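You operate a simulated robot arm through the tools that you are given. There is no shell and no other tool.

Carry out the task below with a simulated robot arm. There is one attempt and no reset: what you move stays moved.

Task
Tighten cover bolts 1 to 4 on machine 1's gear case in turn, to the plate's torque.
Fine: the machine is off and stays off; use the orange driver and park it.

Only the result counts: the job must be done as asked and must still hold three seconds after the hand-in. Knocking over, shifting, dropping, spilling or breaking anything else fails it. Lids that push on must go on centred and level and be pressed home; caps that screw on are set level and turned clockwise until they are tight.

Robot
A 7-joint arm with a two-finger parallel gripper, fixed in place. Base frame: the origin is at the foot of the arm, x ahead of it, y to its left, z up. Lengths are in m, angles in rad, forces in N, time in s.
Its first joint turns from -2.304 to 2.304 rad. Payload 3.91 kg.
The tool frame sits at the grasp point between the pads (the TCP): z along the fingers, y along the line on which they close. The tips reach 0.03 m beyond it. The gripper opens to 0.11 m. The fingers are 0.02 m wide and 0.01 m thick; the gripper's body (0.048 by 0.112 m) begins 0.055 m behind the TCP.
Orientation is that of the tool frame in the base frame, as a unit quaternion [w, x, y, z]. With the fingers straight down and closing along the base's y, the tool's x points along the base's -x, its y along +y and its z along -z.

Tools
- The arm moves only by the tool nudge_tool. Its arguments are lists of equal length, an entry for each row: "dp": the shift along the base's x, y, z in cm, a list of three; "rotation": the turn, a rotation vector about the base's x, y, z in degrees, a list of three; "claw": the opening, from 0 (shut) to 1 (fully open). In form: {"dp": [[x, y, z], ...], "rotation": [[ax, ay, az], ...], "claw": [claw, ...]}. A call has 1 to 20 rows; each row shifts and turns the commanded pose from where the row before left it. A row lasts 0.2 s, in which the tool goes at most 0.05 m and 0.15 rad; a call with a longer step from one row to the next is refused whole, and so is a gripper value outside its range. A pose out of reach is approached as far as the arm can. The call stops where the force on the tool passes 40 N (or 10 N more than at its start, if that is more) or the arm is blocked; 0.2 s more then pass. Each finger travels about 0.108 m/s and halts on what it meets, pressing with about 44 N; the grip force reading is that of the motor and also rises with nothing between the fingers. The clock runs only during rows and for 0.2 s after the last one: add rows that do not move to give the fingers time. The reply holds the time, the measured pose of the TCP, the force on the tool along the base axes, the opening and the grip force, in the units named above and with some noise, with the torque about the TCP (base axes, N m) and any sound that the robot's microphone picked up.
- Cameras (640 x 400 px; columns grow to the right, rows downward): "scene" is fixed at [0.4015, 0.5005, 1.7152]; the picture's right is [0.78, 0.63, 0.00], its down [0.55, -0.67, -0.49] and it looks along [-0.31, 0.38, -0.87] (base axes); focal length 288 px, centre (320, 200). "wrist" rides on the gripper at [0.072, 0.017, -0.103] in the tool frame; the picture's right is [-0.23, 0.97, 0.00], its down [-0.76, -0.18, -0.62] and it looks along [-0.61, -0.14, 0.78] (tool axes); focal length 222 px, centre (320, 200). There is no depth. A picture from a camera that has moved, and an enlarged one, comes with that camera's place and axes in the base frame and with its lens.
- snapshot(camera): a new picture of that camera. No time passes.
- inspect(camera, box): a new picture of the part [left, top, right, bottom] of that camera's present view, enlarged. No time passes.
- close_job(): hands the job in; it is judged then, once.

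Places have to be worked out from the pictures, the camera data and where the tool is seen. Open the gripper and draw the arm clear of the work before you hand the job in, unless the task says otherwise.

The tools are called after ">>>" by a JSON object that holds its "name" and its "arguments". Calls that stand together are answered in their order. nudge_tool: Moves the arm, as the interface text tells. Its arguments: {"type":"object","properties":{"dp":{"type":"array"},"rotation":{"type":"array"},"claw":{"type":"array"}},"required":["dp","rotation","claw"]} The other tools are called the same way: snapshot (camera) takes a picture; inspect (camera, box) takes an enlarged picture of a part of a camera's view; close_job () hands the job in.

At the start:

```text
time: 0.0
ee_pos: [0.1086, 0.5495, 1.3451]
tool_rot: [0.0, 0.0, 1.0, 0.0]
contact_force: [-0.9, 0.2, -0.4]
wrist_torque: [-0.03, 0.03, 0.0]
width: 0.11
gripper_force: 0.0
```

scene: 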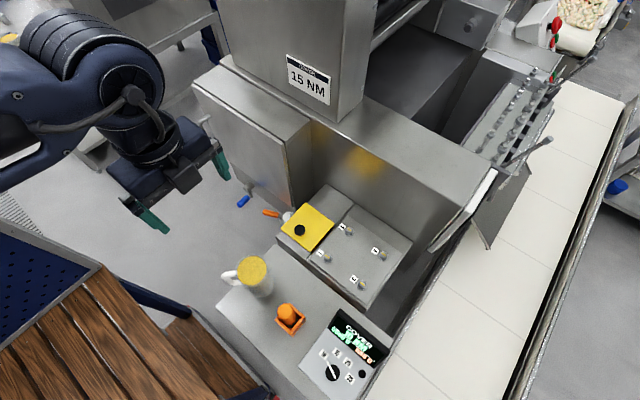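
wrist: 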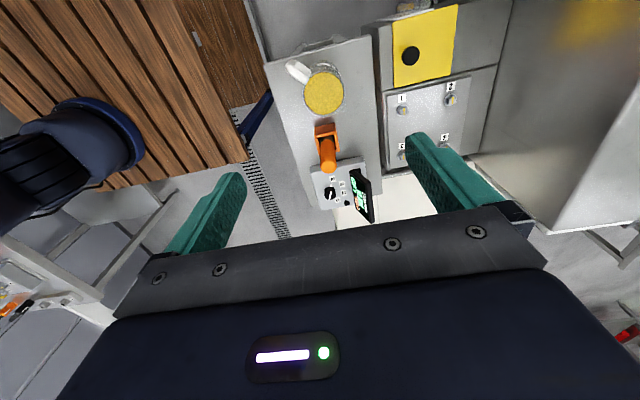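

I'll begin by enlarging the views to find the driver, the bolts, the plate and the settings panel.

>>> {"name": "inspect", "arguments": {"camera": "scene", "box": [220, 170, 420, 295]}}

>>> {"name": "inspect", "arguments": {"camera": "scene", "box": [210, 275, 410, 400]}}

>>> {"name": "inspect", "arguments": {"camera": "scene", "box": [270, 40, 350, 110]}}

>>> {"name": "inspect", "arguments": {"camera": "wrist", "box": [260, 0, 520, 220]}}

```text
3.20 times, centred on (320, 232) of scene
camera zoom: at [0.4015, 0.5005, 1.7152], right [0.78, 0.63, 0.0], down [0.55, -0.67, -0.49], along [-0.31, 0.38, -0.87], focal length 922 px, centre (320, 96)
```

zoom: 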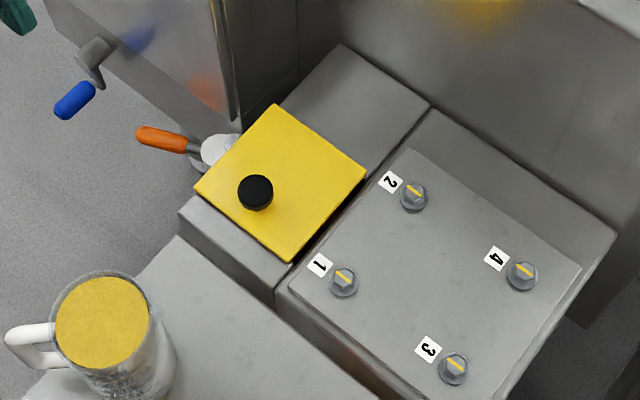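

```text
3.20 times, centred on (310, 338) of scene
camera zoom: at [0.4015, 0.5005, 1.7152], right [0.78, 0.63, 0.0], down [0.55, -0.67, -0.49], along [-0.31, 0.38, -0.87], focal length 922 px, centre (352, -240)
```

zoom: 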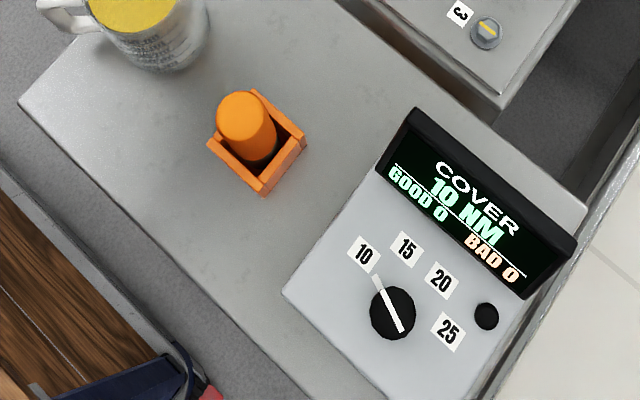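

```text
5.71 times, centred on (310, 75) of scene
camera zoom: at [0.4015, 0.5005, 1.7152], right [0.78, 0.63, 0.0], down [0.55, -0.67, -0.49], along [-0.31, 0.38, -0.87], focal length 1646 px, centre (377, 914)
```

zoom: 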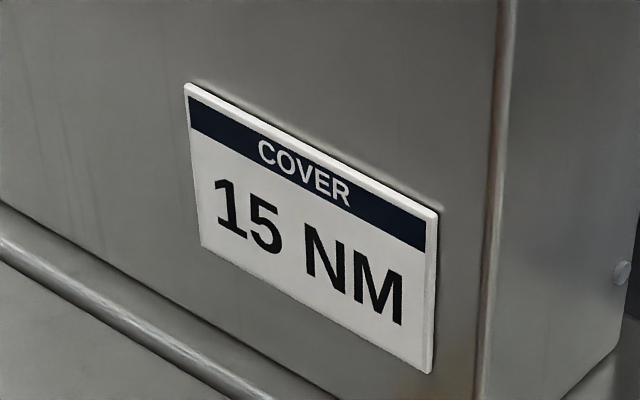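

```text
1.82 times, centred on (390, 110) of wrist
camera zoom: at [0.0364, 0.5665, 1.4494], right [0.23, 0.97, 0.0], down [0.76, -0.18, 0.62], along [0.61, -0.14, -0.78], focal length 404 px, centre (193, 364)
```

zoom: 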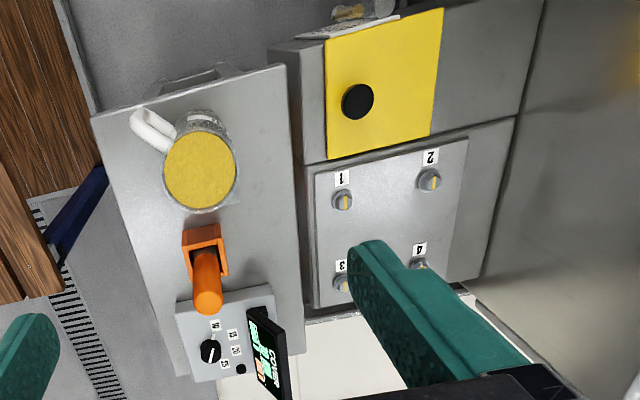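

The plate says 15 NM while the controller dial is on 10, so the dial has to go to 15 first. The orange driver stands in its holder near (0.28, 0.53). I move the wrist camera closer to see the panel, driver and bolts.

>>> {"name": "nudge_tool", "arguments": {"dp": [[1.8, 0.9, -4], [1.8, 0.9, -4], [1.8, 0.9, -4], [1.8, 1, -4], [1.6, 1, -3.7], [0, 0, 0]], "rotation": [[0, 0, 0], [0, 0, 0], [0, 0, 0], [0, 0, 0], [0, 0, 0], [0, 0, 0]], "claw": [1, 1, 1, 1, 1, 1]}}

>>> {"name": "snapshot", "arguments": {"camera": "wrist"}}

>>> {"name": "snapshot", "arguments": {"camera": "scene"}}

```text
time: 1.4
ee_pos: [0.2018, 0.6004, 1.148]
tool_rot: [0.0, 0.0, 1.0, 0.0]
contact_force: [0.0, -0.7, 0.5]
wrist_torque: [0.01, -0.04, 0.0]
width: 0.11
gripper_force: 0.0
```

```text
taken
camera wrist: at [0.1295, 0.6166, 1.2508], right [0.23, 0.97, 0.0], down [0.76, -0.18, 0.62], along [0.61, -0.14, -0.78], focal length 222 px, centre (320, 200)
```

wrist: 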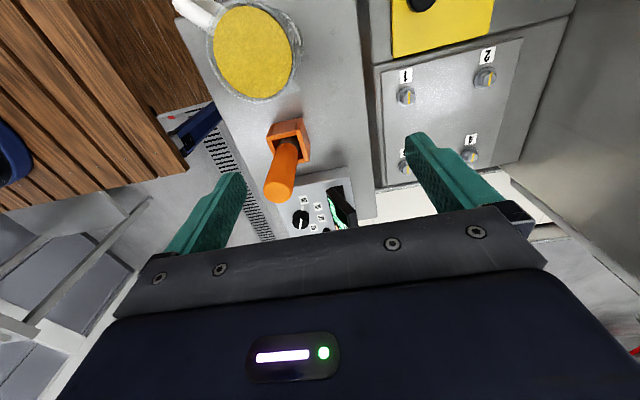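

```text
taken
```

scene: 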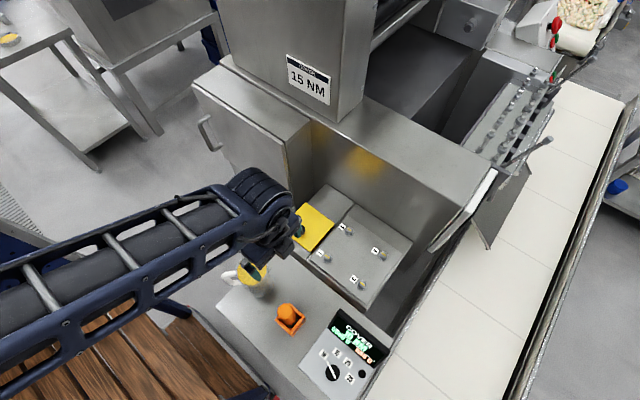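

The view of the panel is partly hidden. I move over the panel, staying above the driver, so the camera can see the dial and display up close.

>>> {"name": "nudge_tool", "arguments": {"dp": [[4.5, -1.9, 0], [4.5, -1.9, 0], [4.5, -1.9, 0], [4.5, -1.9, 0], [4.4, -1.7, 0], [0, 0, -4], [0, 0, -4], [0, 0, 0]], "rotation": [[0, 0, 0], [0, 0, 0], [0, 0, 0], [0, 0, 0], [0, 0, 0], [0, 0, 0], [0, 0, 0], [0, 0, 0]], "claw": [1, 1, 1, 1, 1, 1, 1, 1]}}

>>> {"name": "snapshot", "arguments": {"camera": "wrist"}}

>>> {"name": "inspect", "arguments": {"camera": "wrist", "box": [220, 20, 420, 145]}}

>>> {"name": "snapshot", "arguments": {"camera": "scene"}}

```text
time: 3.2
ee_pos: [0.4215, 0.5057, 1.0726]
tool_rot: [0.0, -0.001, 1.0, -0.001]
contact_force: [-0.4, -0.1, -0.6]
wrist_torque: [-0.01, 0.02, 0.03]
width: 0.1099
gripper_force: 0.0
```

```text
taken
camera wrist: at [0.3501, 0.5219, 1.1753], right [0.23, 0.97, 0.0], down [0.76, -0.18, 0.62], along [0.61, -0.14, -0.78], focal length 222 px, centre (320, 200)
```

wrist: 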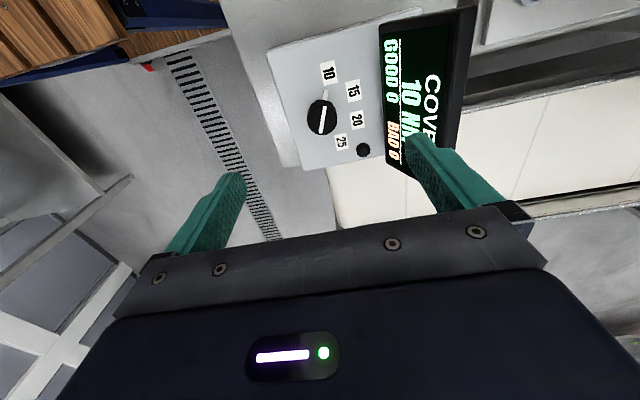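

```text
3.20 times, centred on (320, 82) of wrist
camera zoom: at [0.3501, 0.5219, 1.1753], right [0.23, 0.97, 0.0], down [0.76, -0.18, 0.62], along [0.61, -0.14, -0.78], focal length 711 px, centre (320, 576)
```

zoom: 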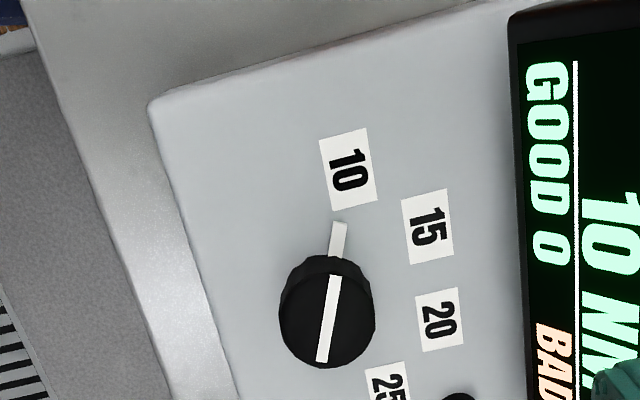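

```text
taken
```

scene: 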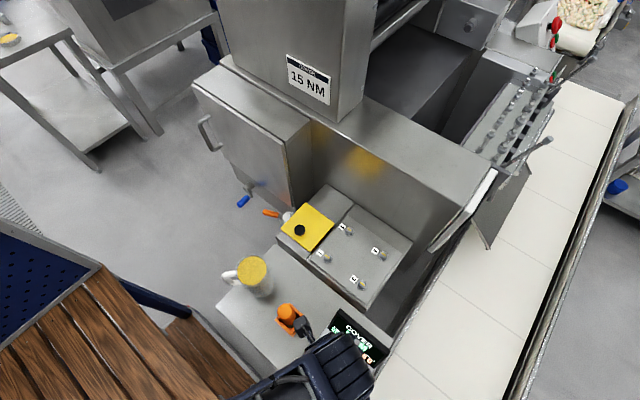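

The dial is a fluted round knob with its pointer at 10, and the display reads COVER 10 NM. I zoom in further to judge the panel's tilt and the screen's height.

>>> {"name": "inspect", "arguments": {"camera": "wrist", "box": [250, 0, 490, 180]}}

>>> {"name": "inspect", "arguments": {"camera": "wrist", "box": [295, 50, 385, 165]}}

```text
2.22 times, centred on (370, 90) of wrist
camera zoom: at [0.3501, 0.5219, 1.1753], right [0.23, 0.97, 0.0], down [0.76, -0.18, 0.62], along [0.61, -0.14, -0.78], focal length 494 px, centre (209, 444)
```

zoom: 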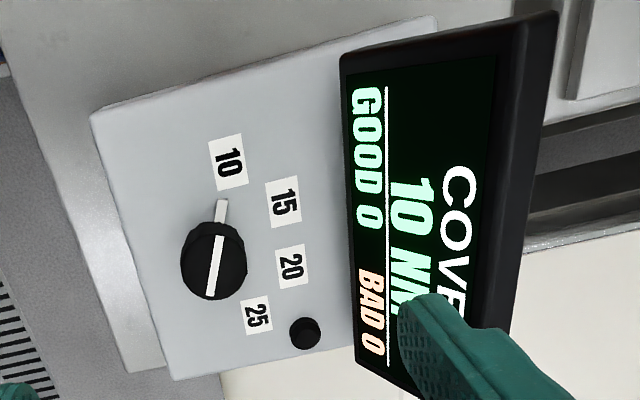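

```text
3.48 times, centred on (340, 108) of wrist
camera zoom: at [0.3501, 0.5219, 1.1753], right [0.23, 0.97, 0.0], down [0.76, -0.18, 0.62], along [0.61, -0.14, -0.78], focal length 773 px, centre (250, 522)
```

zoom: 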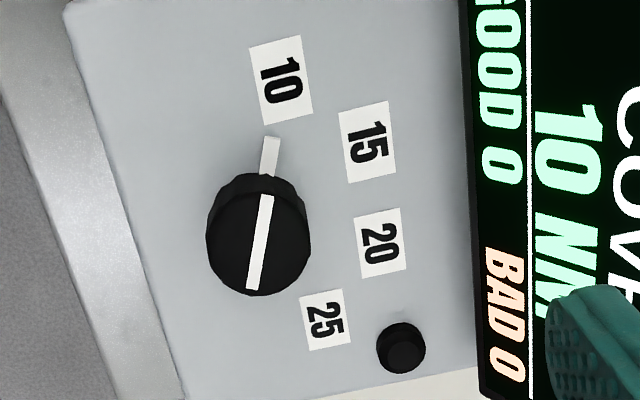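

The panel reads as flat at about z≈0.893. The knob is at about (0.438, 0.505) with its top at z≈0.912 and a diameter of about 36 mm. I close the fingers part way, turn -24° and come down above it.

>>> {"name": "nudge_tool", "arguments": {"dp": [[0.8, 0, -1], [0.8, 0, -2], [0, 0, -3], [0, 0, -2], [0, 0, 0], [0, 0, 0]], "rotation": [[0, 0, -8], [0, 0, -8], [0, 0, -8], [0, 0, 0], [0, 0, 0], [0, 0, 0]], "claw": [0.55, 0.55, 0.55, 0.55, 0.55, 0.55]}}

>>> {"name": "snapshot", "arguments": {"camera": "wrist"}}

>>> {"name": "inspect", "arguments": {"camera": "scene", "box": [240, 250, 440, 400]}}

```text
time: 4.6
ee_pos: [0.4358, 0.5038, 0.9901]
tool_rot: [0.0, 0.208, 0.978, 0.0]
contact_force: [0.2, -0.2, 0.0]
wrist_torque: [-0.01, -0.01, -0.01]
width: 0.0603
gripper_force: 0.1
```

```text
taken
camera wrist: at [0.3767, 0.5481, 1.0928], right [0.6, 0.8, 0.0], down [0.62, -0.47, 0.62], along [0.5, -0.38, -0.78], focal length 222 px, centre (320, 200)
```

wrist: 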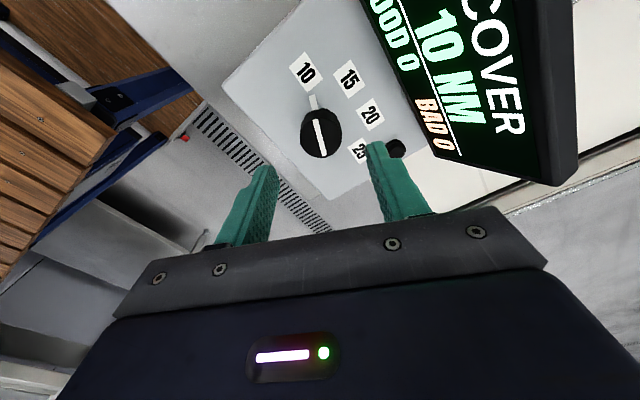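

```text
2.67 times, centred on (340, 325) of scene
camera zoom: at [0.4015, 0.5005, 1.7152], right [0.78, 0.63, 0.0], down [0.55, -0.67, -0.49], along [-0.31, 0.38, -0.87], focal length 768 px, centre (267, -133)
```

zoom: 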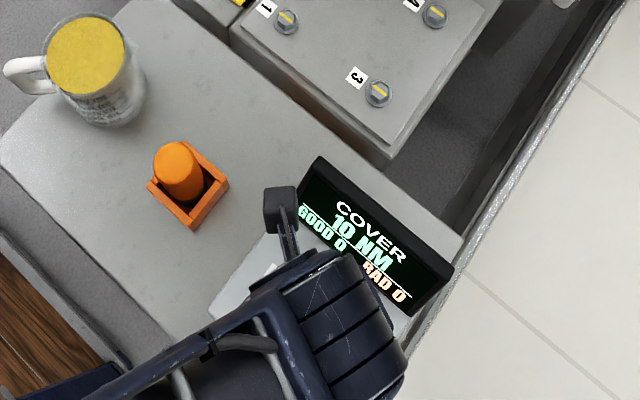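

The knob lines up at (0.437, 0.504). Turning on from here would swing the camera over the screen, so I turn +45° first and will finish the dial turn in the present orientation.

>>> {"name": "nudge_tool", "arguments": {"dp": [[0, 0, 0], [0, 0, 0], [0, 0, 0], [0, 0, 0], [0, 0, 0], [0, 0, 0], [0.1, 0, -2], [0, 0, -2], [0, 0, -1.2], [0, 0, -0.8], [0, 0, 0], [0, 0, 0]], "rotation": [[0, 0, 7.5], [0, 0, 7.5], [0, 0, 7.5], [0, 0, 7.5], [0, 0, 7.5], [0, 0, 7.5], [0, 0, 0], [0, 0, 0], [0, 0, 0], [0, 0, 0], [0, 0, 0], [0, 0, 0]], "claw": [0.55, 0.55, 0.55, 0.55, 0.55, 0.55, 0.55, 0.55, 0.55, 0.55, 0.55, 0.55]}}

>>> {"name": "snapshot", "arguments": {"camera": "wrist"}}

```text
time: 7.2
ee_pos: [0.4384, 0.5033, 0.93]
tool_rot: [0.001, -0.183, 0.983, 0.0]
contact_force: [-0.8, -0.9, 29.9]
wrist_torque: [-0.98, -0.16, 0.12]
width: 0.0608
gripper_force: 0.5
```

```text
taken
camera wrist: at [0.3652, 0.493, 1.0331], right [-0.14, 0.99, 0.0], down [0.77, 0.11, 0.62], along [0.62, 0.09, -0.78], focal length 222 px, centre (320, 200)
```

wrist: 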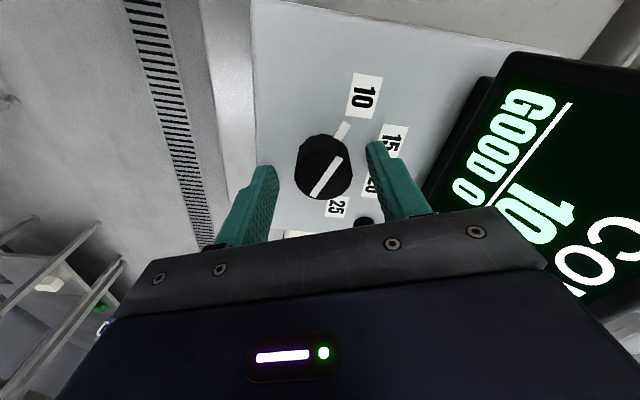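

The fingertips have touched the panel (30 N up), so its surface is close to z≈0.90. I lift 4 mm and close on the knob.

>>> {"name": "nudge_tool", "arguments": {"dp": [[0, 0, 0.4], [0, 0, 0], [0, 0, 0], [0, 0, 0]], "rotation": [[0, 0, 0], [0, 0, 0], [0, 0, 0], [0, 0, 0]], "claw": [0.55, 0.3, 0.2, 0.2]}}

>>> {"name": "snapshot", "arguments": {"camera": "wrist"}}

```text
time: 8.3
ee_pos: [0.4361, 0.506, 0.9331]
tool_rot: [-0.002, -0.183, 0.983, 0.001]
contact_force: [1.6, 11.1, -8.7]
wrist_torque: [-0.1, -0.48, -0.04]
width: 0.0338
gripper_force: 45.4
stopped in row 4: the force on the tool passed its limit at 41 N (the readings are from after the stop); the commanded pose is now the measured one
```

```text
taken
camera wrist: at [0.3632, 0.495, 1.0359], right [-0.14, 0.99, 0.0], down [0.78, 0.11, 0.62], along [0.62, 0.09, -0.78], focal length 222 px, centre (320, 200)
```

wrist: 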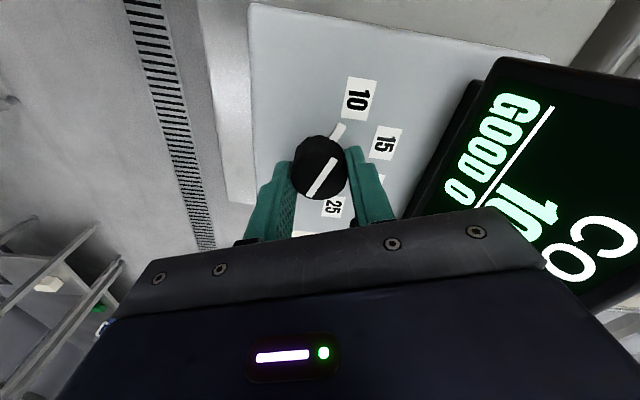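

The knob is gripped at 34 mm wide. I turn clockwise 45° in small steps.

>>> {"name": "nudge_tool", "arguments": {"dp": [[0, 0, 0], [0, 0, 0], [0, 0, 0], [0, 0, 0], [0, 0, 0], [0, 0, 0], [0, 0, 0]], "rotation": [[0, 0, -7.5], [0, 0, -7.5], [0, 0, -7.5], [0, 0, -7.5], [0, 0, -7.5], [0, 0, -7.5], [0, 0, 0]], "claw": [0.2, 0.2, 0.2, 0.2, 0.2, 0.2, 0.2]}}

>>> {"name": "snapshot", "arguments": {"camera": "wrist"}}

```text
time: 9.9
ee_pos: [0.4362, 0.5039, 0.9329]
tool_rot: [0.001, 0.208, 0.978, 0.0]
contact_force: [-2.4, -19.1, -16.8]
wrist_torque: [-0.17, -0.35, -0.02]
width: 0.0337
gripper_force: 45.2
```

```text
taken
camera wrist: at [0.3774, 0.549, 1.0359], right [0.6, 0.8, 0.0], down [0.62, -0.47, 0.62], along [0.5, -0.38, -0.78], focal length 222 px, centre (320, 200)
```

wrist: 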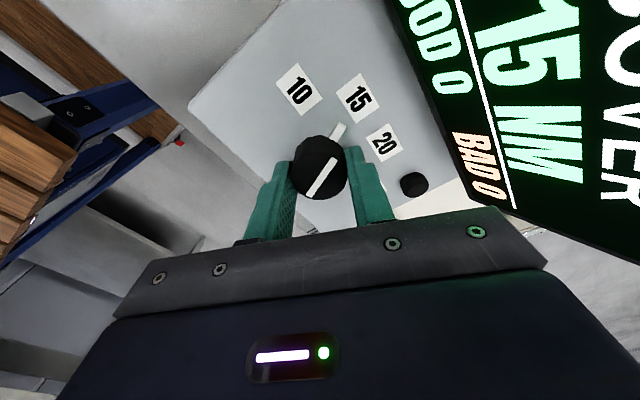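

The display now shows 15 NM and the pointer is at the 15 label. I release, lift clear and check that it holds.

>>> {"name": "nudge_tool", "arguments": {"dp": [[0, 0, 0], [0, 0, 0], [0, 0, 0], [0, 0, 2], [0, 0, 4], [0, 0, 5], [0, 0, 5], [0, 0, 0]], "rotation": [[0, 0, 0], [0, 0, 0], [0, 0, 0], [0, 0, 0], [0, 0, 0], [0, 0, 0], [0, 0, 0], [0, 0, 0]], "claw": [0.4, 0.55, 0.55, 0.55, 0.55, 0.55, 0.55, 0.55]}}

>>> {"name": "snapshot", "arguments": {"camera": "wrist"}}

```text
time: 11.8
ee_pos: [0.4331, 0.5077, 1.0962]
tool_rot: [0.0, 0.207, 0.978, 0.0]
contact_force: [0.4, 0.8, 0.1]
wrist_torque: [-0.02, 0.04, -0.02]
width: 0.0603
gripper_force: 0.0
```

```text
taken
camera wrist: at [0.374, 0.552, 1.2002], right [0.6, 0.8, 0.0], down [0.62, -0.47, 0.62], along [0.5, -0.37, -0.78], focal length 222 px, centre (320, 200)
```

wrist: 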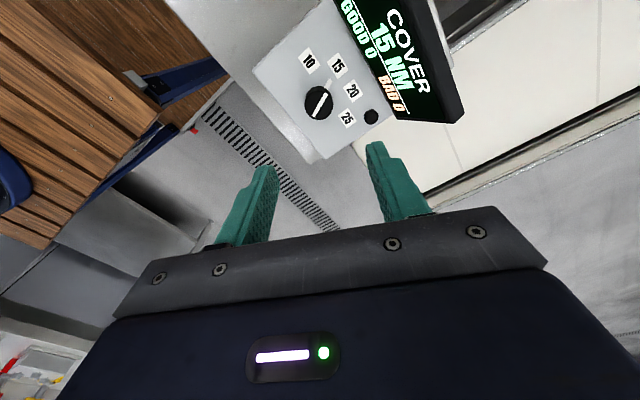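

The dial stays at 15 NM. Next I move toward the driver, turned back to the standard yaw and kept above its top, to look at it closely.

>>> {"name": "nudge_tool", "arguments": {"dp": [[-3, 0.4, 1.0], [-3, 0.4, 0], [-3.5, 0.4, 0], [-3.4, 0.4, 0], [0, 0, 0], [0, 0, 0]], "rotation": [[0, 0, 8], [0, 0, 8], [0, 0, 8], [0, 0, 0], [0, 0, 0], [0, 0, 0]], "claw": [0.8, 1, 1, 1, 1, 1]}}

>>> {"name": "snapshot", "arguments": {"camera": "wrist"}}

>>> {"name": "inspect", "arguments": {"camera": "wrist", "box": [240, 20, 400, 180]}}

>>> {"name": "snapshot", "arguments": {"camera": "scene"}}

```text
time: 13.2
ee_pos: [0.3066, 0.5226, 1.1013]
tool_rot: [-0.001, -0.002, 1.0, 0.001]
contact_force: [1.3, -0.5, -0.5]
wrist_torque: [0.06, -0.04, 0.01]
width: 0.1099
gripper_force: 0.0
```

```text
taken
camera wrist: at [0.2343, 0.5389, 1.2049], right [0.22, 0.97, 0.0], down [0.76, -0.18, 0.62], along [0.61, -0.14, -0.78], focal length 222 px, centre (320, 200)
```

wrist: 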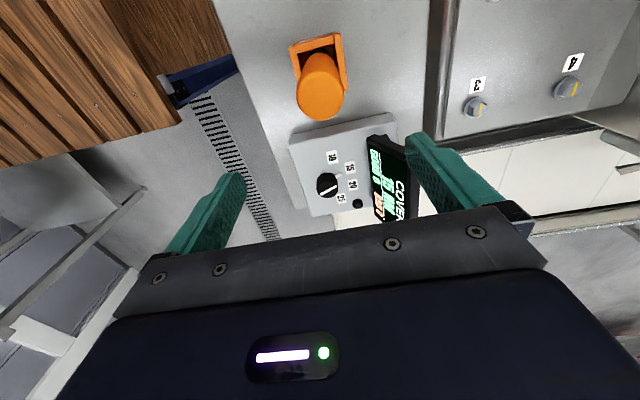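

```text
2.50 times, centred on (320, 100) of wrist
camera zoom: at [0.2343, 0.5389, 1.2049], right [0.22, 0.97, 0.0], down [0.76, -0.18, 0.62], along [0.61, -0.14, -0.78], focal length 555 px, centre (320, 450)
```

zoom: 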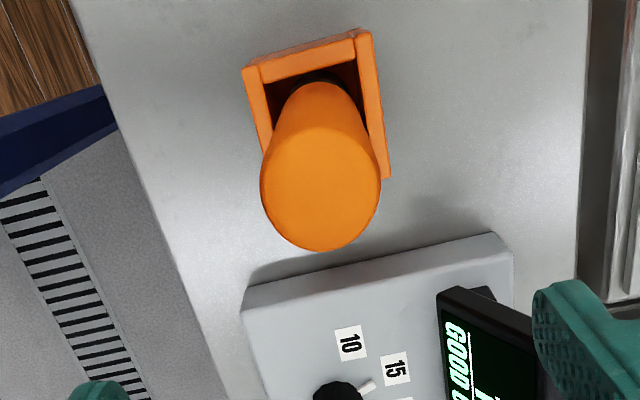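

```text
taken
```

scene: 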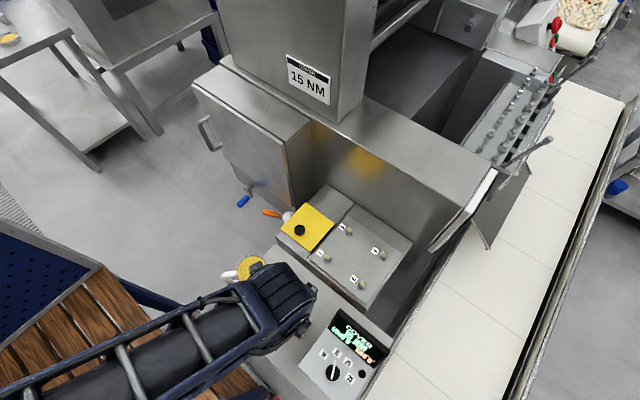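

The driver is upright with its top centre at about (0.2785, 0.529, 1.015) and a diameter of about 38 mm. I centre over it and come down so the pads straddle the upper handle.

>>> {"name": "nudge_tool", "arguments": {"dp": [[-2.8, 0.65, 0], [0, 0, 0], [0, 0, -4], [0, 0, -4], [0, 0, -3], [0, 0, -1.6], [0, 0, 0], [0, 0, 0]], "rotation": [[0, 0, 0], [0, 0, 0], [0, 0, 0], [0, 0, 0], [0, 0, 0], [0, 0, 0], [0, 0, 0], [0, 0, 0]], "claw": [1, 1, 1, 1, 1, 1, 1, 1]}}

>>> {"name": "snapshot", "arguments": {"camera": "wrist"}}

>>> {"name": "snapshot", "arguments": {"camera": "scene"}}

```text
time: 14.6
ee_pos: [0.278, 0.5298, 0.9829]
tool_rot: [0.002, -0.002, 1.0, 0.004]
contact_force: [-1.0, -3.4, 19.3]
wrist_torque: [-0.09, 0.04, 0.02]
width: 0.1102
gripper_force: 0.1
stopped in row 7: the force on the tool passed its limit at 56 N (the readings are from after the stop); the commanded pose is now the measured one
```

```text
taken
camera wrist: at [0.2057, 0.5459, 1.0864], right [0.22, 0.97, 0.01], down [0.76, -0.18, 0.62], along [0.61, -0.13, -0.78], focal length 222 px, centre (320, 200)
```

wrist: 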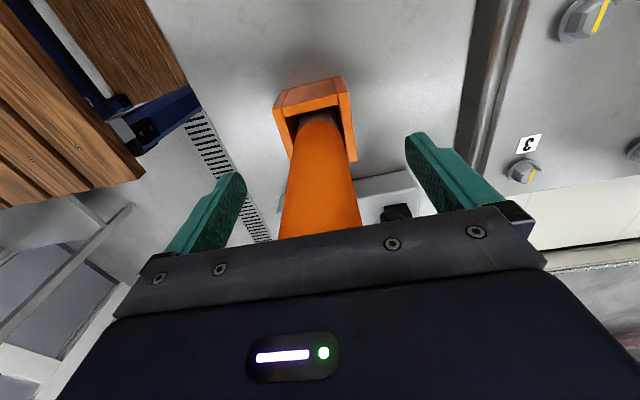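

```text
taken
```

scene: 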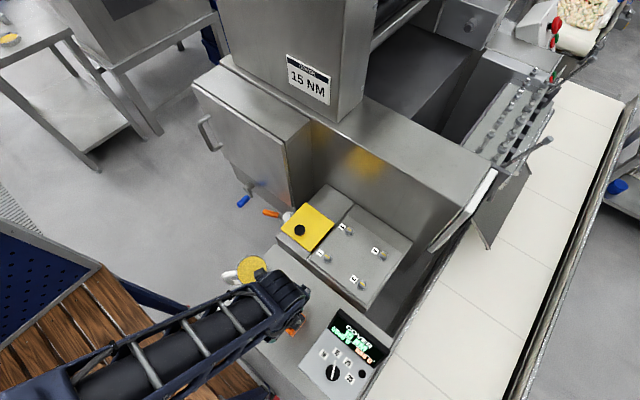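

The palm came down on the driver's top at TCP z≈0.983, and the driver still stands in its holder. I rise 5 mm and close the fingers on the handle.

>>> {"name": "nudge_tool", "arguments": {"dp": [[0, 0, 0.5], [0, 0, 0], [0, 0, 0], [0, 0, 0], [0, 0, 0]], "rotation": [[0, 0, 0], [0, 0, 0], [0, 0, 0], [0, 0, 0], [0, 0, 0]], "claw": [1, 0.6, 0.3, 0.2, 0.2]}}

>>> {"name": "snapshot", "arguments": {"camera": "wrist"}}

```text
time: 15.8
ee_pos: [0.277, 0.5315, 0.9872]
tool_rot: [0.001, -0.001, 1.0, 0.004]
contact_force: [-0.5, -0.9, -0.4]
wrist_torque: [-0.18, -0.04, 0.02]
width: 0.0357
gripper_force: 43.9
```

```text
taken
camera wrist: at [0.205, 0.5469, 1.0905], right [0.22, 0.97, 0.01], down [0.76, -0.18, 0.62], along [0.61, -0.13, -0.78], focal length 222 px, centre (320, 200)
```

wrist: 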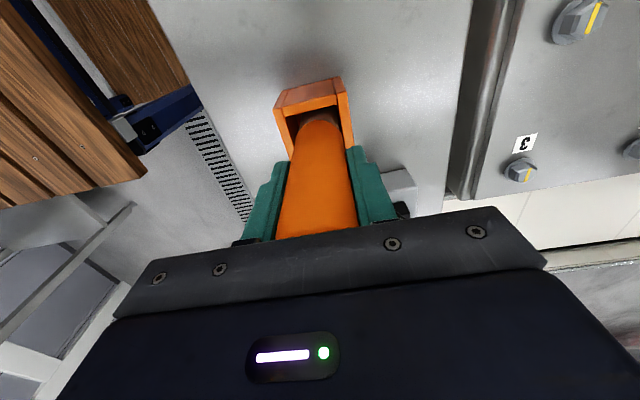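

The driver is gripped at 36 mm wide; its parked pose is TCP (0.277, 0.5315, 0.987). I lift it straight out.

>>> {"name": "nudge_tool", "arguments": {"dp": [[0, 0, 1], [0, 0, 2], [0, 0, 3], [0, 0, 4], [0, 0, 4], [0, 0, 0], [0, 0, 0]], "rotation": [[0, 0, 0], [0, 0, 0], [0, 0, 0], [0, 0, 0], [0, 0, 0], [0, 0, 0], [0, 0, 0]], "claw": [0.2, 0.2, 0.2, 0.2, 0.2, 0.2, 0.2]}}

>>> {"name": "snapshot", "arguments": {"camera": "wrist"}}

>>> {"name": "inspect", "arguments": {"camera": "scene", "box": [220, 210, 400, 340]}}

```text
time: 17.4
ee_pos: [0.2769, 0.5325, 1.1279]
tool_rot: [0.0, -0.001, 1.0, 0.004]
contact_force: [0.0, -0.5, -4.5]
wrist_torque: [0.0, 0.04, 0.02]
width: 0.0353
gripper_force: 44.1
```

```text
taken
camera wrist: at [0.2049, 0.5481, 1.2317], right [0.22, 0.97, 0.01], down [0.76, -0.18, 0.62], along [0.61, -0.13, -0.78], focal length 222 px, centre (320, 200)
```

wrist: 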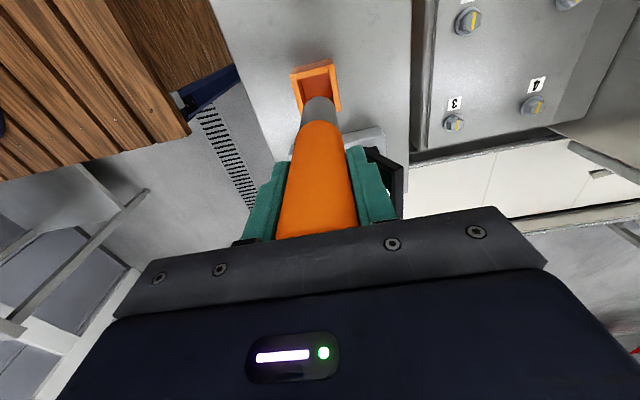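

```text
3.08 times, centred on (310, 275) of scene
camera zoom: at [0.4015, 0.5005, 1.7152], right [0.78, 0.63, 0.0], down [0.55, -0.67, -0.49], along [-0.31, 0.38, -0.87], focal length 886 px, centre (351, -31)
```

zoom: 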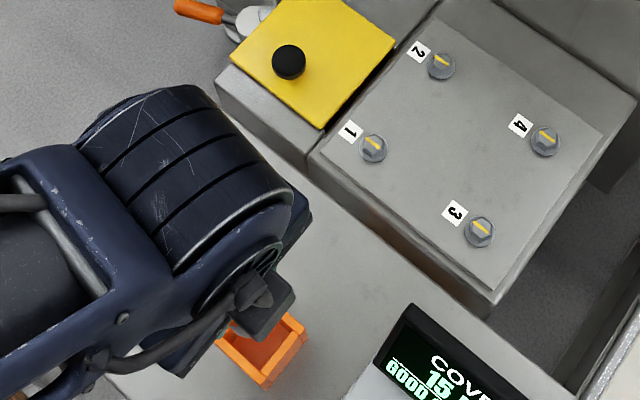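

The driver is out and has a grey socket shaft; its tip is about 0.145 m below the TCP. I carry it over bolt 1 (about 0.2475, 0.7245) at a safe height, turning +40° on the way to leave clockwise travel in hand.

>>> {"name": "nudge_tool", "arguments": {"dp": [[-0.6, 3.8, 0], [-0.6, 3.8, 0], [-0.6, 3.8, 0], [-0.6, 3.8, 0], [-0.55, 4.0, 0], [0, 0, 0], [0, 0, 0]], "rotation": [[0, 0, 8], [0, 0, 8], [0, 0, 8], [0, 0, 8], [0, 0, 8], [0, 0, 0], [0, 0, 0]], "claw": [0.2, 0.2, 0.2, 0.2, 0.2, 0.2, 0.2]}}

>>> {"name": "snapshot", "arguments": {"camera": "wrist"}}

>>> {"name": "inspect", "arguments": {"camera": "scene", "box": [260, 170, 440, 300]}}

```text
time: 19.0
ee_pos: [0.2492, 0.7239, 1.1303]
tool_rot: [0.0, -0.344, 0.939, 0.003]
contact_force: [-0.5, -0.1, -3.6]
wrist_torque: [0.02, -0.01, 0.0]
width: 0.0353
gripper_force: 44.1
```

```text
taken
camera wrist: at [0.1832, 0.6892, 1.2341], right [-0.45, 0.89, 0.01], down [0.7, 0.35, 0.62], along [0.55, 0.29, -0.78], focal length 222 px, centre (320, 200)
```

wrist: 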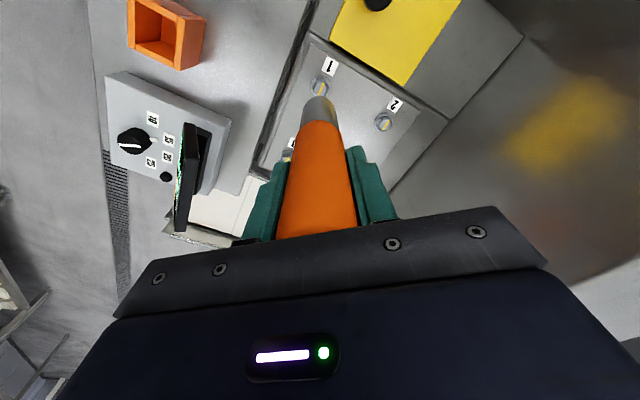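

```text
3.08 times, centred on (350, 235) of scene
camera zoom: at [0.4015, 0.5005, 1.7152], right [0.78, 0.63, 0.0], down [0.55, -0.67, -0.49], along [-0.31, 0.38, -0.87], focal length 886 px, centre (228, 92)
```

zoom: 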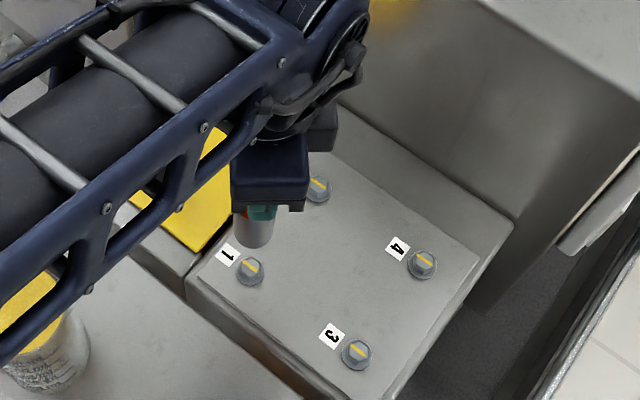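

The tip looks close to lined up over bolt 1. I zoom the wrist view to refine the lateral alignment.

>>> {"name": "inspect", "arguments": {"camera": "wrist", "box": [270, 50, 420, 150]}}

>>> {"name": "inspect", "arguments": {"camera": "scene", "box": [310, 210, 390, 290]}}

```text
4.00 times, centred on (345, 100) of wrist
camera zoom: at [0.1832, 0.6892, 1.2341], right [-0.45, 0.89, 0.01], down [0.7, 0.35, 0.62], along [0.55, 0.29, -0.78], focal length 888 px, centre (220, 600)
```

zoom: 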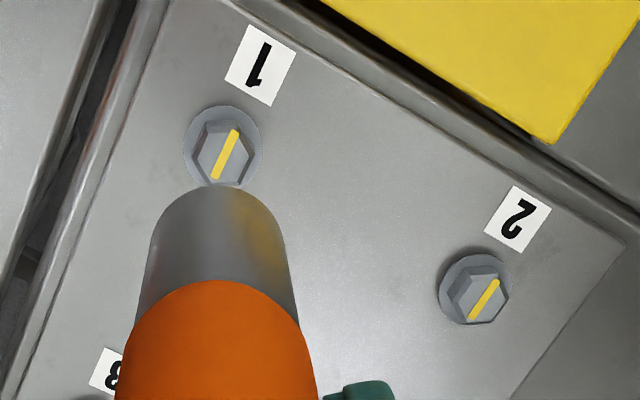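

```text
5.00 times, centred on (350, 250) of scene
camera zoom: at [0.4015, 0.5005, 1.7152], right [0.78, 0.63, 0.0], down [0.55, -0.67, -0.49], along [-0.31, 0.38, -0.87], focal length 1440 px, centre (170, -50)
```

zoom: 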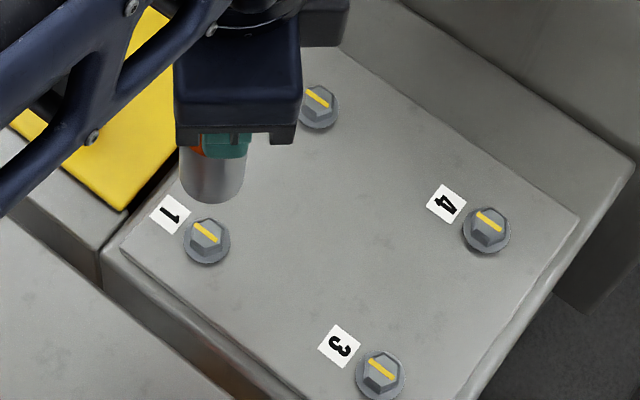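

Both views put bolt 1 within 2–3 mm of the tool axis, with the head top at z≈0.886. I shift by about 1.5 mm and come down to just above the head to check again.

>>> {"name": "nudge_tool", "arguments": {"dp": [[-0.15, 0.15, -3], [0, 0, -3], [0, 0, -2.2], [0, 0, 0], [0, 0, 0]], "rotation": [[0, 0, 0], [0, 0, 0], [0, 0, 0], [0, 0, 0], [0, 0, 0]], "claw": [0.2, 0.2, 0.2, 0.2, 0.2]}}

>>> {"name": "inspect", "arguments": {"camera": "wrist", "box": [260, 40, 420, 160]}}

>>> {"name": "inspect", "arguments": {"camera": "scene", "box": [310, 210, 390, 290]}}

```text
time: 20.2
ee_pos: [0.2461, 0.7261, 1.0479]
tool_rot: [0.0, -0.343, 0.939, 0.004]
contact_force: [0.3, 0.2, -4.6]
wrist_torque: [-0.02, 0.0, 0.03]
width: 0.0355
gripper_force: 43.9
```

```text
3.33 times, centred on (340, 100) of wrist
camera zoom: at [0.1802, 0.6907, 1.1516], right [-0.45, 0.89, 0.01], down [0.7, 0.35, 0.62], along [0.55, 0.29, -0.78], focal length 740 px, centre (253, 533)
```

zoom: 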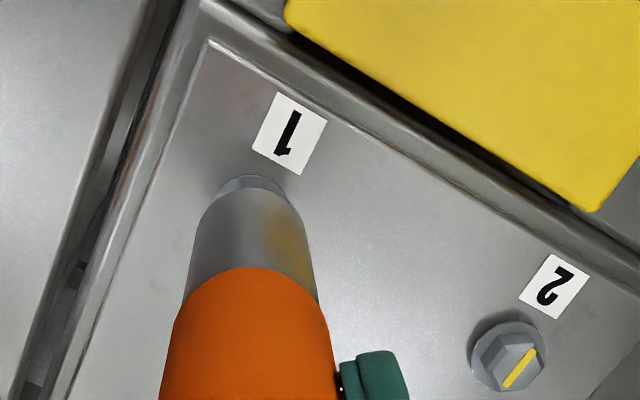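

```text
5.00 times, centred on (350, 250) of scene
camera zoom: at [0.4015, 0.5005, 1.7152], right [0.78, 0.63, 0.0], down [0.55, -0.67, -0.49], along [-0.31, 0.38, -0.87], focal length 1440 px, centre (170, -50)
```

zoom: 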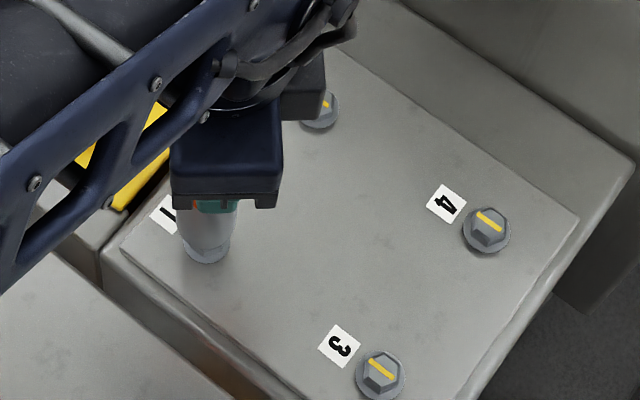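

The socket sits about 1.5 mm to the +y side of the bolt. I correct by that much and come down gently until contact.

>>> {"name": "nudge_tool", "arguments": {"dp": [[0, -0.15, 0], [0, 0, -1], [0, 0, -0.5], [0, 0, -0.3], [0, 0, -0.3], [0, 0, -0.3], [0, 0, -0.3], [0, 0, 0]], "rotation": [[0, 0, 0], [0, 0, 0], [0, 0, 0], [0, 0, 0], [0, 0, 0], [0, 0, 0], [0, 0, 0], [0, 0, 0]], "claw": [0.2, 0.2, 0.2, 0.2, 0.2, 0.2, 0.2, 0.2]}}

>>> {"name": "inspect", "arguments": {"camera": "wrist", "box": [260, 40, 420, 160]}}

>>> {"name": "inspect", "arguments": {"camera": "scene", "box": [310, 210, 390, 290]}}

```text
time: 22.0
ee_pos: [0.2482, 0.7236, 1.0184]
tool_rot: [0.0, -0.344, 0.939, 0.004]
contact_force: [0.7, 4.4, -1.6]
wrist_torque: [0.49, -0.04, -0.01]
width: 0.0355
gripper_force: 44.3
```

```text
3.33 times, centred on (340, 100) of wrist
camera zoom: at [0.1822, 0.6883, 1.121], right [-0.45, 0.89, 0.01], down [0.7, 0.35, 0.62], along [0.55, 0.29, -0.78], focal length 740 px, centre (253, 533)
```

zoom: 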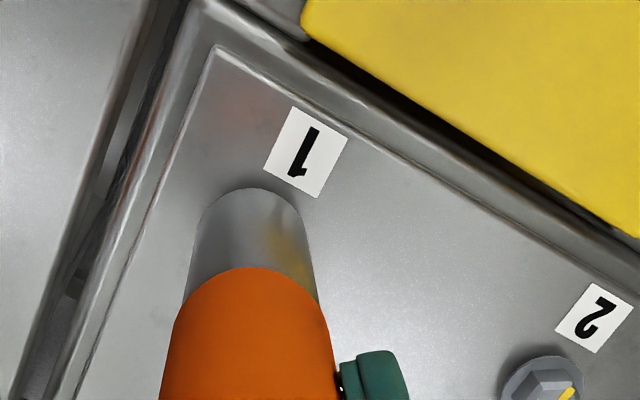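

```text
5.00 times, centred on (350, 250) of scene
camera zoom: at [0.4015, 0.5005, 1.7152], right [0.78, 0.63, 0.0], down [0.55, -0.67, -0.49], along [-0.31, 0.38, -0.87], focal length 1440 px, centre (170, -50)
```

zoom: 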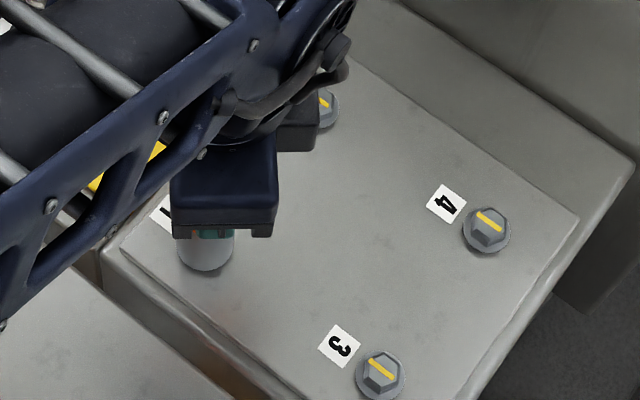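

The socket has slid over the head, with about 4 N of side force and no vertical force yet. I keep going down in small steps to seat it.

>>> {"name": "nudge_tool", "arguments": {"dp": [[0, 0.05, -0.3], [0, 0, -0.3], [0, 0, -0.2], [0, 0, -0.2], [0, 0, 0]], "rotation": [[0, 0, 0], [0, 0, 0], [0, 0, 0], [0, 0, 0], [0, 0, 0]], "claw": [0.2, 0.2, 0.2, 0.2, 0.2]}}

>>> {"name": "snapshot", "arguments": {"camera": "wrist"}}

>>> {"name": "inspect", "arguments": {"camera": "scene", "box": [300, 200, 400, 400]}}

```text
time: 23.2
ee_pos: [0.248, 0.7232, 1.0096]
tool_rot: [0.0, -0.343, 0.939, 0.005]
contact_force: [-5.9, 17.1, 17.8]
wrist_torque: [1.89, 0.66, -0.08]
width: 0.0355
gripper_force: 43.7
```

```text
taken
camera wrist: at [0.1819, 0.6883, 1.1123], right [-0.45, 0.89, 0.01], down [0.7, 0.35, 0.62], along [0.55, 0.29, -0.78], focal length 222 px, centre (320, 200)
```

wrist: 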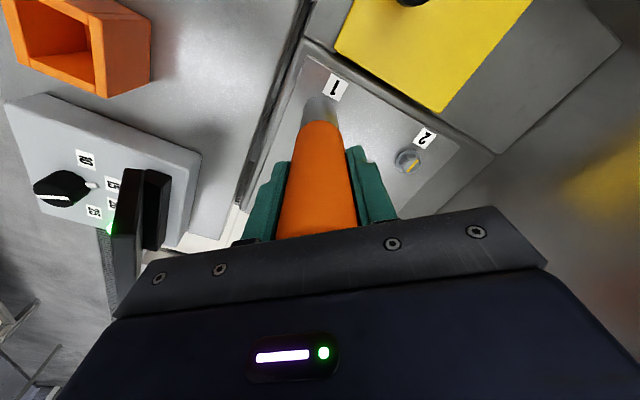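

```text
2.00 times, centred on (350, 300) of scene
camera zoom: at [0.4015, 0.5005, 1.7152], right [0.78, 0.63, 0.0], down [0.55, -0.67, -0.49], along [-0.31, 0.38, -0.87], focal length 576 px, centre (260, 0)
```

zoom: 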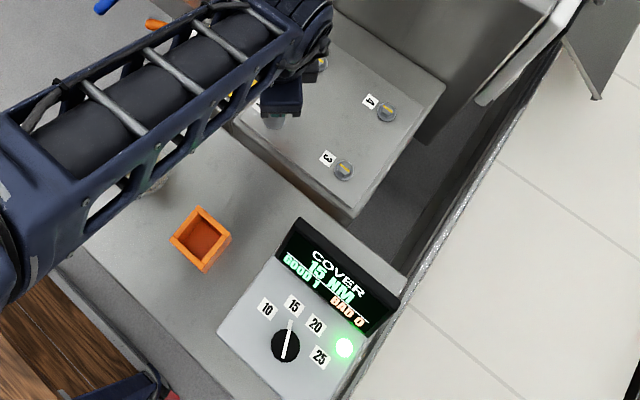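

The display shows GOOD 1 with a green lamp, so pressing the driver down ran the bolt to 15 NM. I lift straight off and check the bolt and the count.

>>> {"name": "nudge_tool", "arguments": {"dp": [[0, 0.05, 0.6], [0, 0, 1], [0, 0, 2], [0, 0, 2.5], [0, 0, 0], [0, 0, 0]], "rotation": [[0, 0, 0], [0, 0, 0], [0, 0, 0], [0, 0, 0], [0, 0, 0], [0, 0, 0]], "claw": [0.2, 0.2, 0.2, 0.2, 0.2, 0.2]}}

>>> {"name": "inspect", "arguments": {"camera": "wrist", "box": [260, 40, 420, 160]}}

>>> {"name": "inspect", "arguments": {"camera": "scene", "box": [300, 200, 400, 400]}}

>>> {"name": "inspect", "arguments": {"camera": "scene", "box": [310, 210, 390, 290]}}

```text
time: 24.6
ee_pos: [0.2486, 0.7244, 1.0673]
tool_rot: [0.0, -0.345, 0.939, 0.003]
contact_force: [1.4, 0.0, -4.0]
wrist_torque: [0.02, 0.01, 0.01]
width: 0.0355
gripper_force: 43.4
```

```text
3.33 times, centred on (340, 100) of wrist
camera zoom: at [0.1825, 0.6895, 1.1713], right [-0.45, 0.89, 0.01], down [0.7, 0.35, 0.62], along [0.55, 0.29, -0.78], focal length 740 px, centre (253, 533)
```

zoom: 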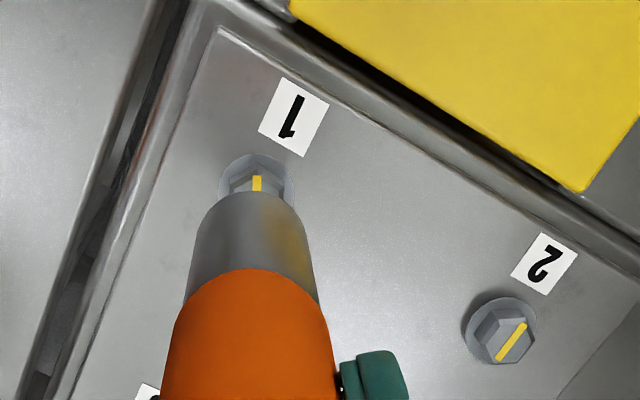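

```text
2.00 times, centred on (350, 300) of scene
camera zoom: at [0.4015, 0.5005, 1.7152], right [0.78, 0.63, 0.0], down [0.55, -0.67, -0.49], along [-0.31, 0.38, -0.87], focal length 576 px, centre (260, 0)
```

zoom: 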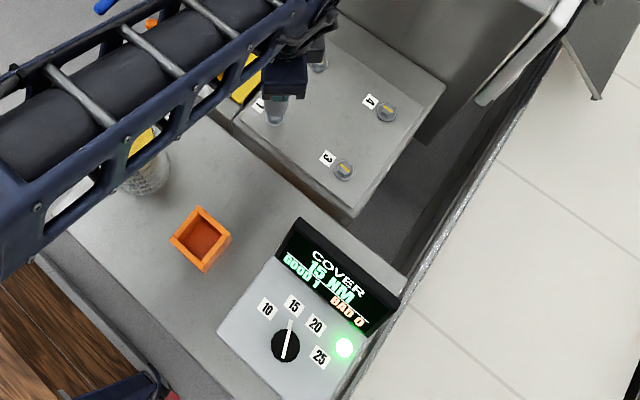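

```text
5.00 times, centred on (350, 250) of scene
camera zoom: at [0.4015, 0.5005, 1.7152], right [0.78, 0.63, 0.0], down [0.55, -0.67, -0.49], along [-0.31, 0.38, -0.87], focal length 1440 px, centre (170, -50)
```

zoom: 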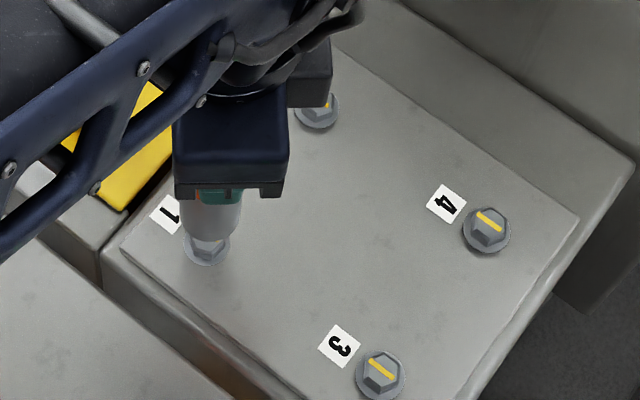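

Bolt 1 is done: GOOD 1, and its mark has turned. The driver axis sits about 1.4 mm off the TCP toward (+x, +y), so I move +11 cm in y to bolt 2 with that allowed for.

>>> {"name": "nudge_tool", "arguments": {"dp": [[0, 3.6, 0], [0, 3.7, 0], [-0.1, 3.7, 0], [0, 0, 0], [0, 0, 0]], "rotation": [[0, 0, 0], [0, 0, 0], [0, 0, 0], [0, 0, 0], [0, 0, 0]], "claw": [0.2, 0.2, 0.2, 0.2, 0.2]}}

>>> {"name": "inspect", "arguments": {"camera": "wrist", "box": [260, 40, 420, 160]}}

>>> {"name": "snapshot", "arguments": {"camera": "scene"}}

>>> {"name": "inspect", "arguments": {"camera": "scene", "box": [310, 200, 390, 280]}}

```text
time: 25.8
ee_pos: [0.2464, 0.8323, 1.0697]
tool_rot: [-0.001, -0.344, 0.939, 0.004]
contact_force: [0.4, 0.0, -3.9]
wrist_torque: [0.02, -0.01, 0.01]
width: 0.0356
gripper_force: 44.4
```

```text
3.33 times, centred on (340, 100) of wrist
camera zoom: at [0.1811, 0.798, 1.1734], right [-0.45, 0.89, 0.01], down [0.7, 0.35, 0.62], along [0.55, 0.29, -0.78], focal length 740 px, centre (253, 533)
```

zoom: 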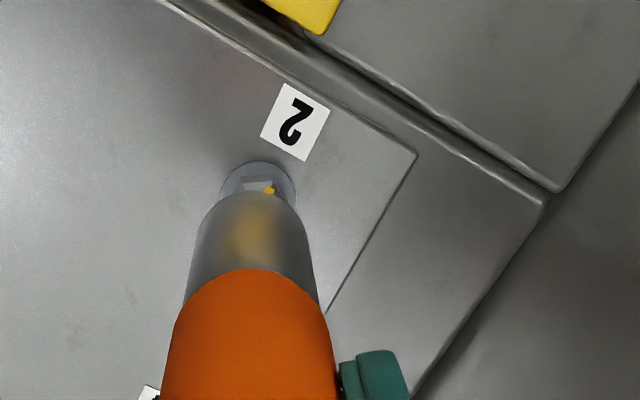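

```text
taken
```

scene: 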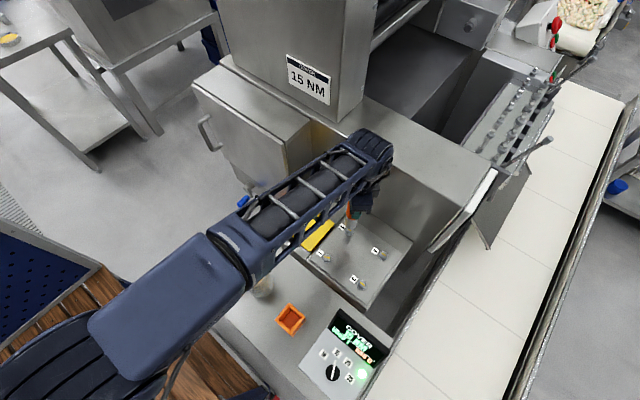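

```text
5.00 times, centred on (350, 240) of scene
camera zoom: at [0.4015, 0.5005, 1.7152], right [0.78, 0.63, 0.0], down [0.55, -0.67, -0.49], along [-0.31, 0.38, -0.87], focal length 1440 px, centre (170, 0)
```

zoom: 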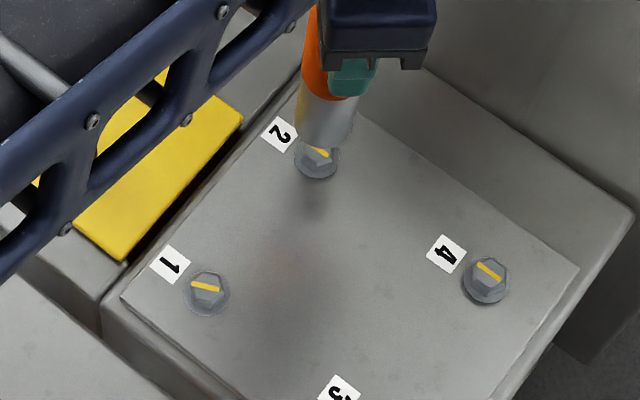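

Bolt 2 is about (+1, +2) mm from where the driver points. I correct by that and come down to seat and press it as on bolt 1.

>>> {"name": "nudge_tool", "arguments": {"dp": [[0.1, 0.2, -1.5], [0, 0, -1.5], [0, 0, -1], [0, 0, -0.5], [0, 0, -0.4], [0, 0, -0.4], [0, 0, -0.3], [0, 0, -0.2], [0, 0, 0]], "rotation": [[0, 0, 0], [0, 0, 0], [0, 0, 0], [0, 0, 0], [0, 0, 0], [0, 0, 0], [0, 0, 0], [0, 0, 0], [0, 0, 0]], "claw": [0.2, 0.2, 0.2, 0.2, 0.2, 0.2, 0.2, 0.2, 0.2]}}

>>> {"name": "inspect", "arguments": {"camera": "scene", "box": [300, 200, 400, 400]}}

>>> {"name": "inspect", "arguments": {"camera": "wrist", "box": [260, 40, 420, 160]}}

```text
time: 27.8
ee_pos: [0.2471, 0.8347, 1.0097]
tool_rot: [-0.001, -0.344, 0.939, 0.004]
contact_force: [1.1, 0.6, -0.2]
wrist_torque: [-0.02, -0.09, 0.02]
width: 0.0356
gripper_force: 43.9
```

```text
2.00 times, centred on (350, 300) of scene
camera zoom: at [0.4015, 0.5005, 1.7152], right [0.78, 0.63, 0.0], down [0.55, -0.67, -0.49], along [-0.31, 0.38, -0.87], focal length 576 px, centre (260, 0)
```

zoom: 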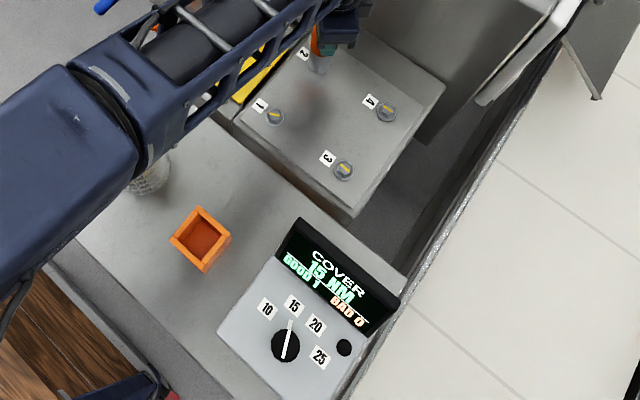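

```text
3.33 times, centred on (340, 100) of wrist
camera zoom: at [0.1811, 0.8009, 1.1127], right [-0.45, 0.89, 0.01], down [0.7, 0.35, 0.62], along [0.55, 0.29, -0.78], focal length 740 px, centre (253, 533)
```

zoom: 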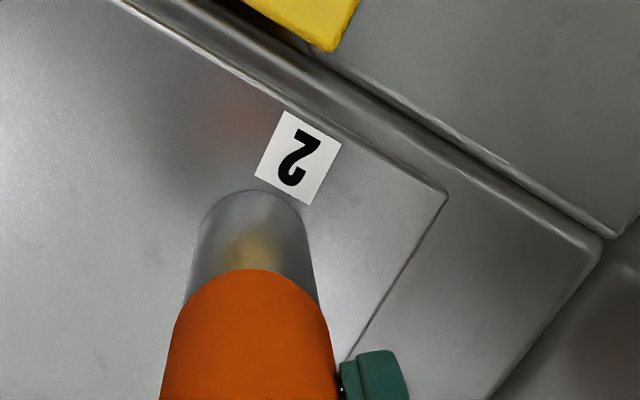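

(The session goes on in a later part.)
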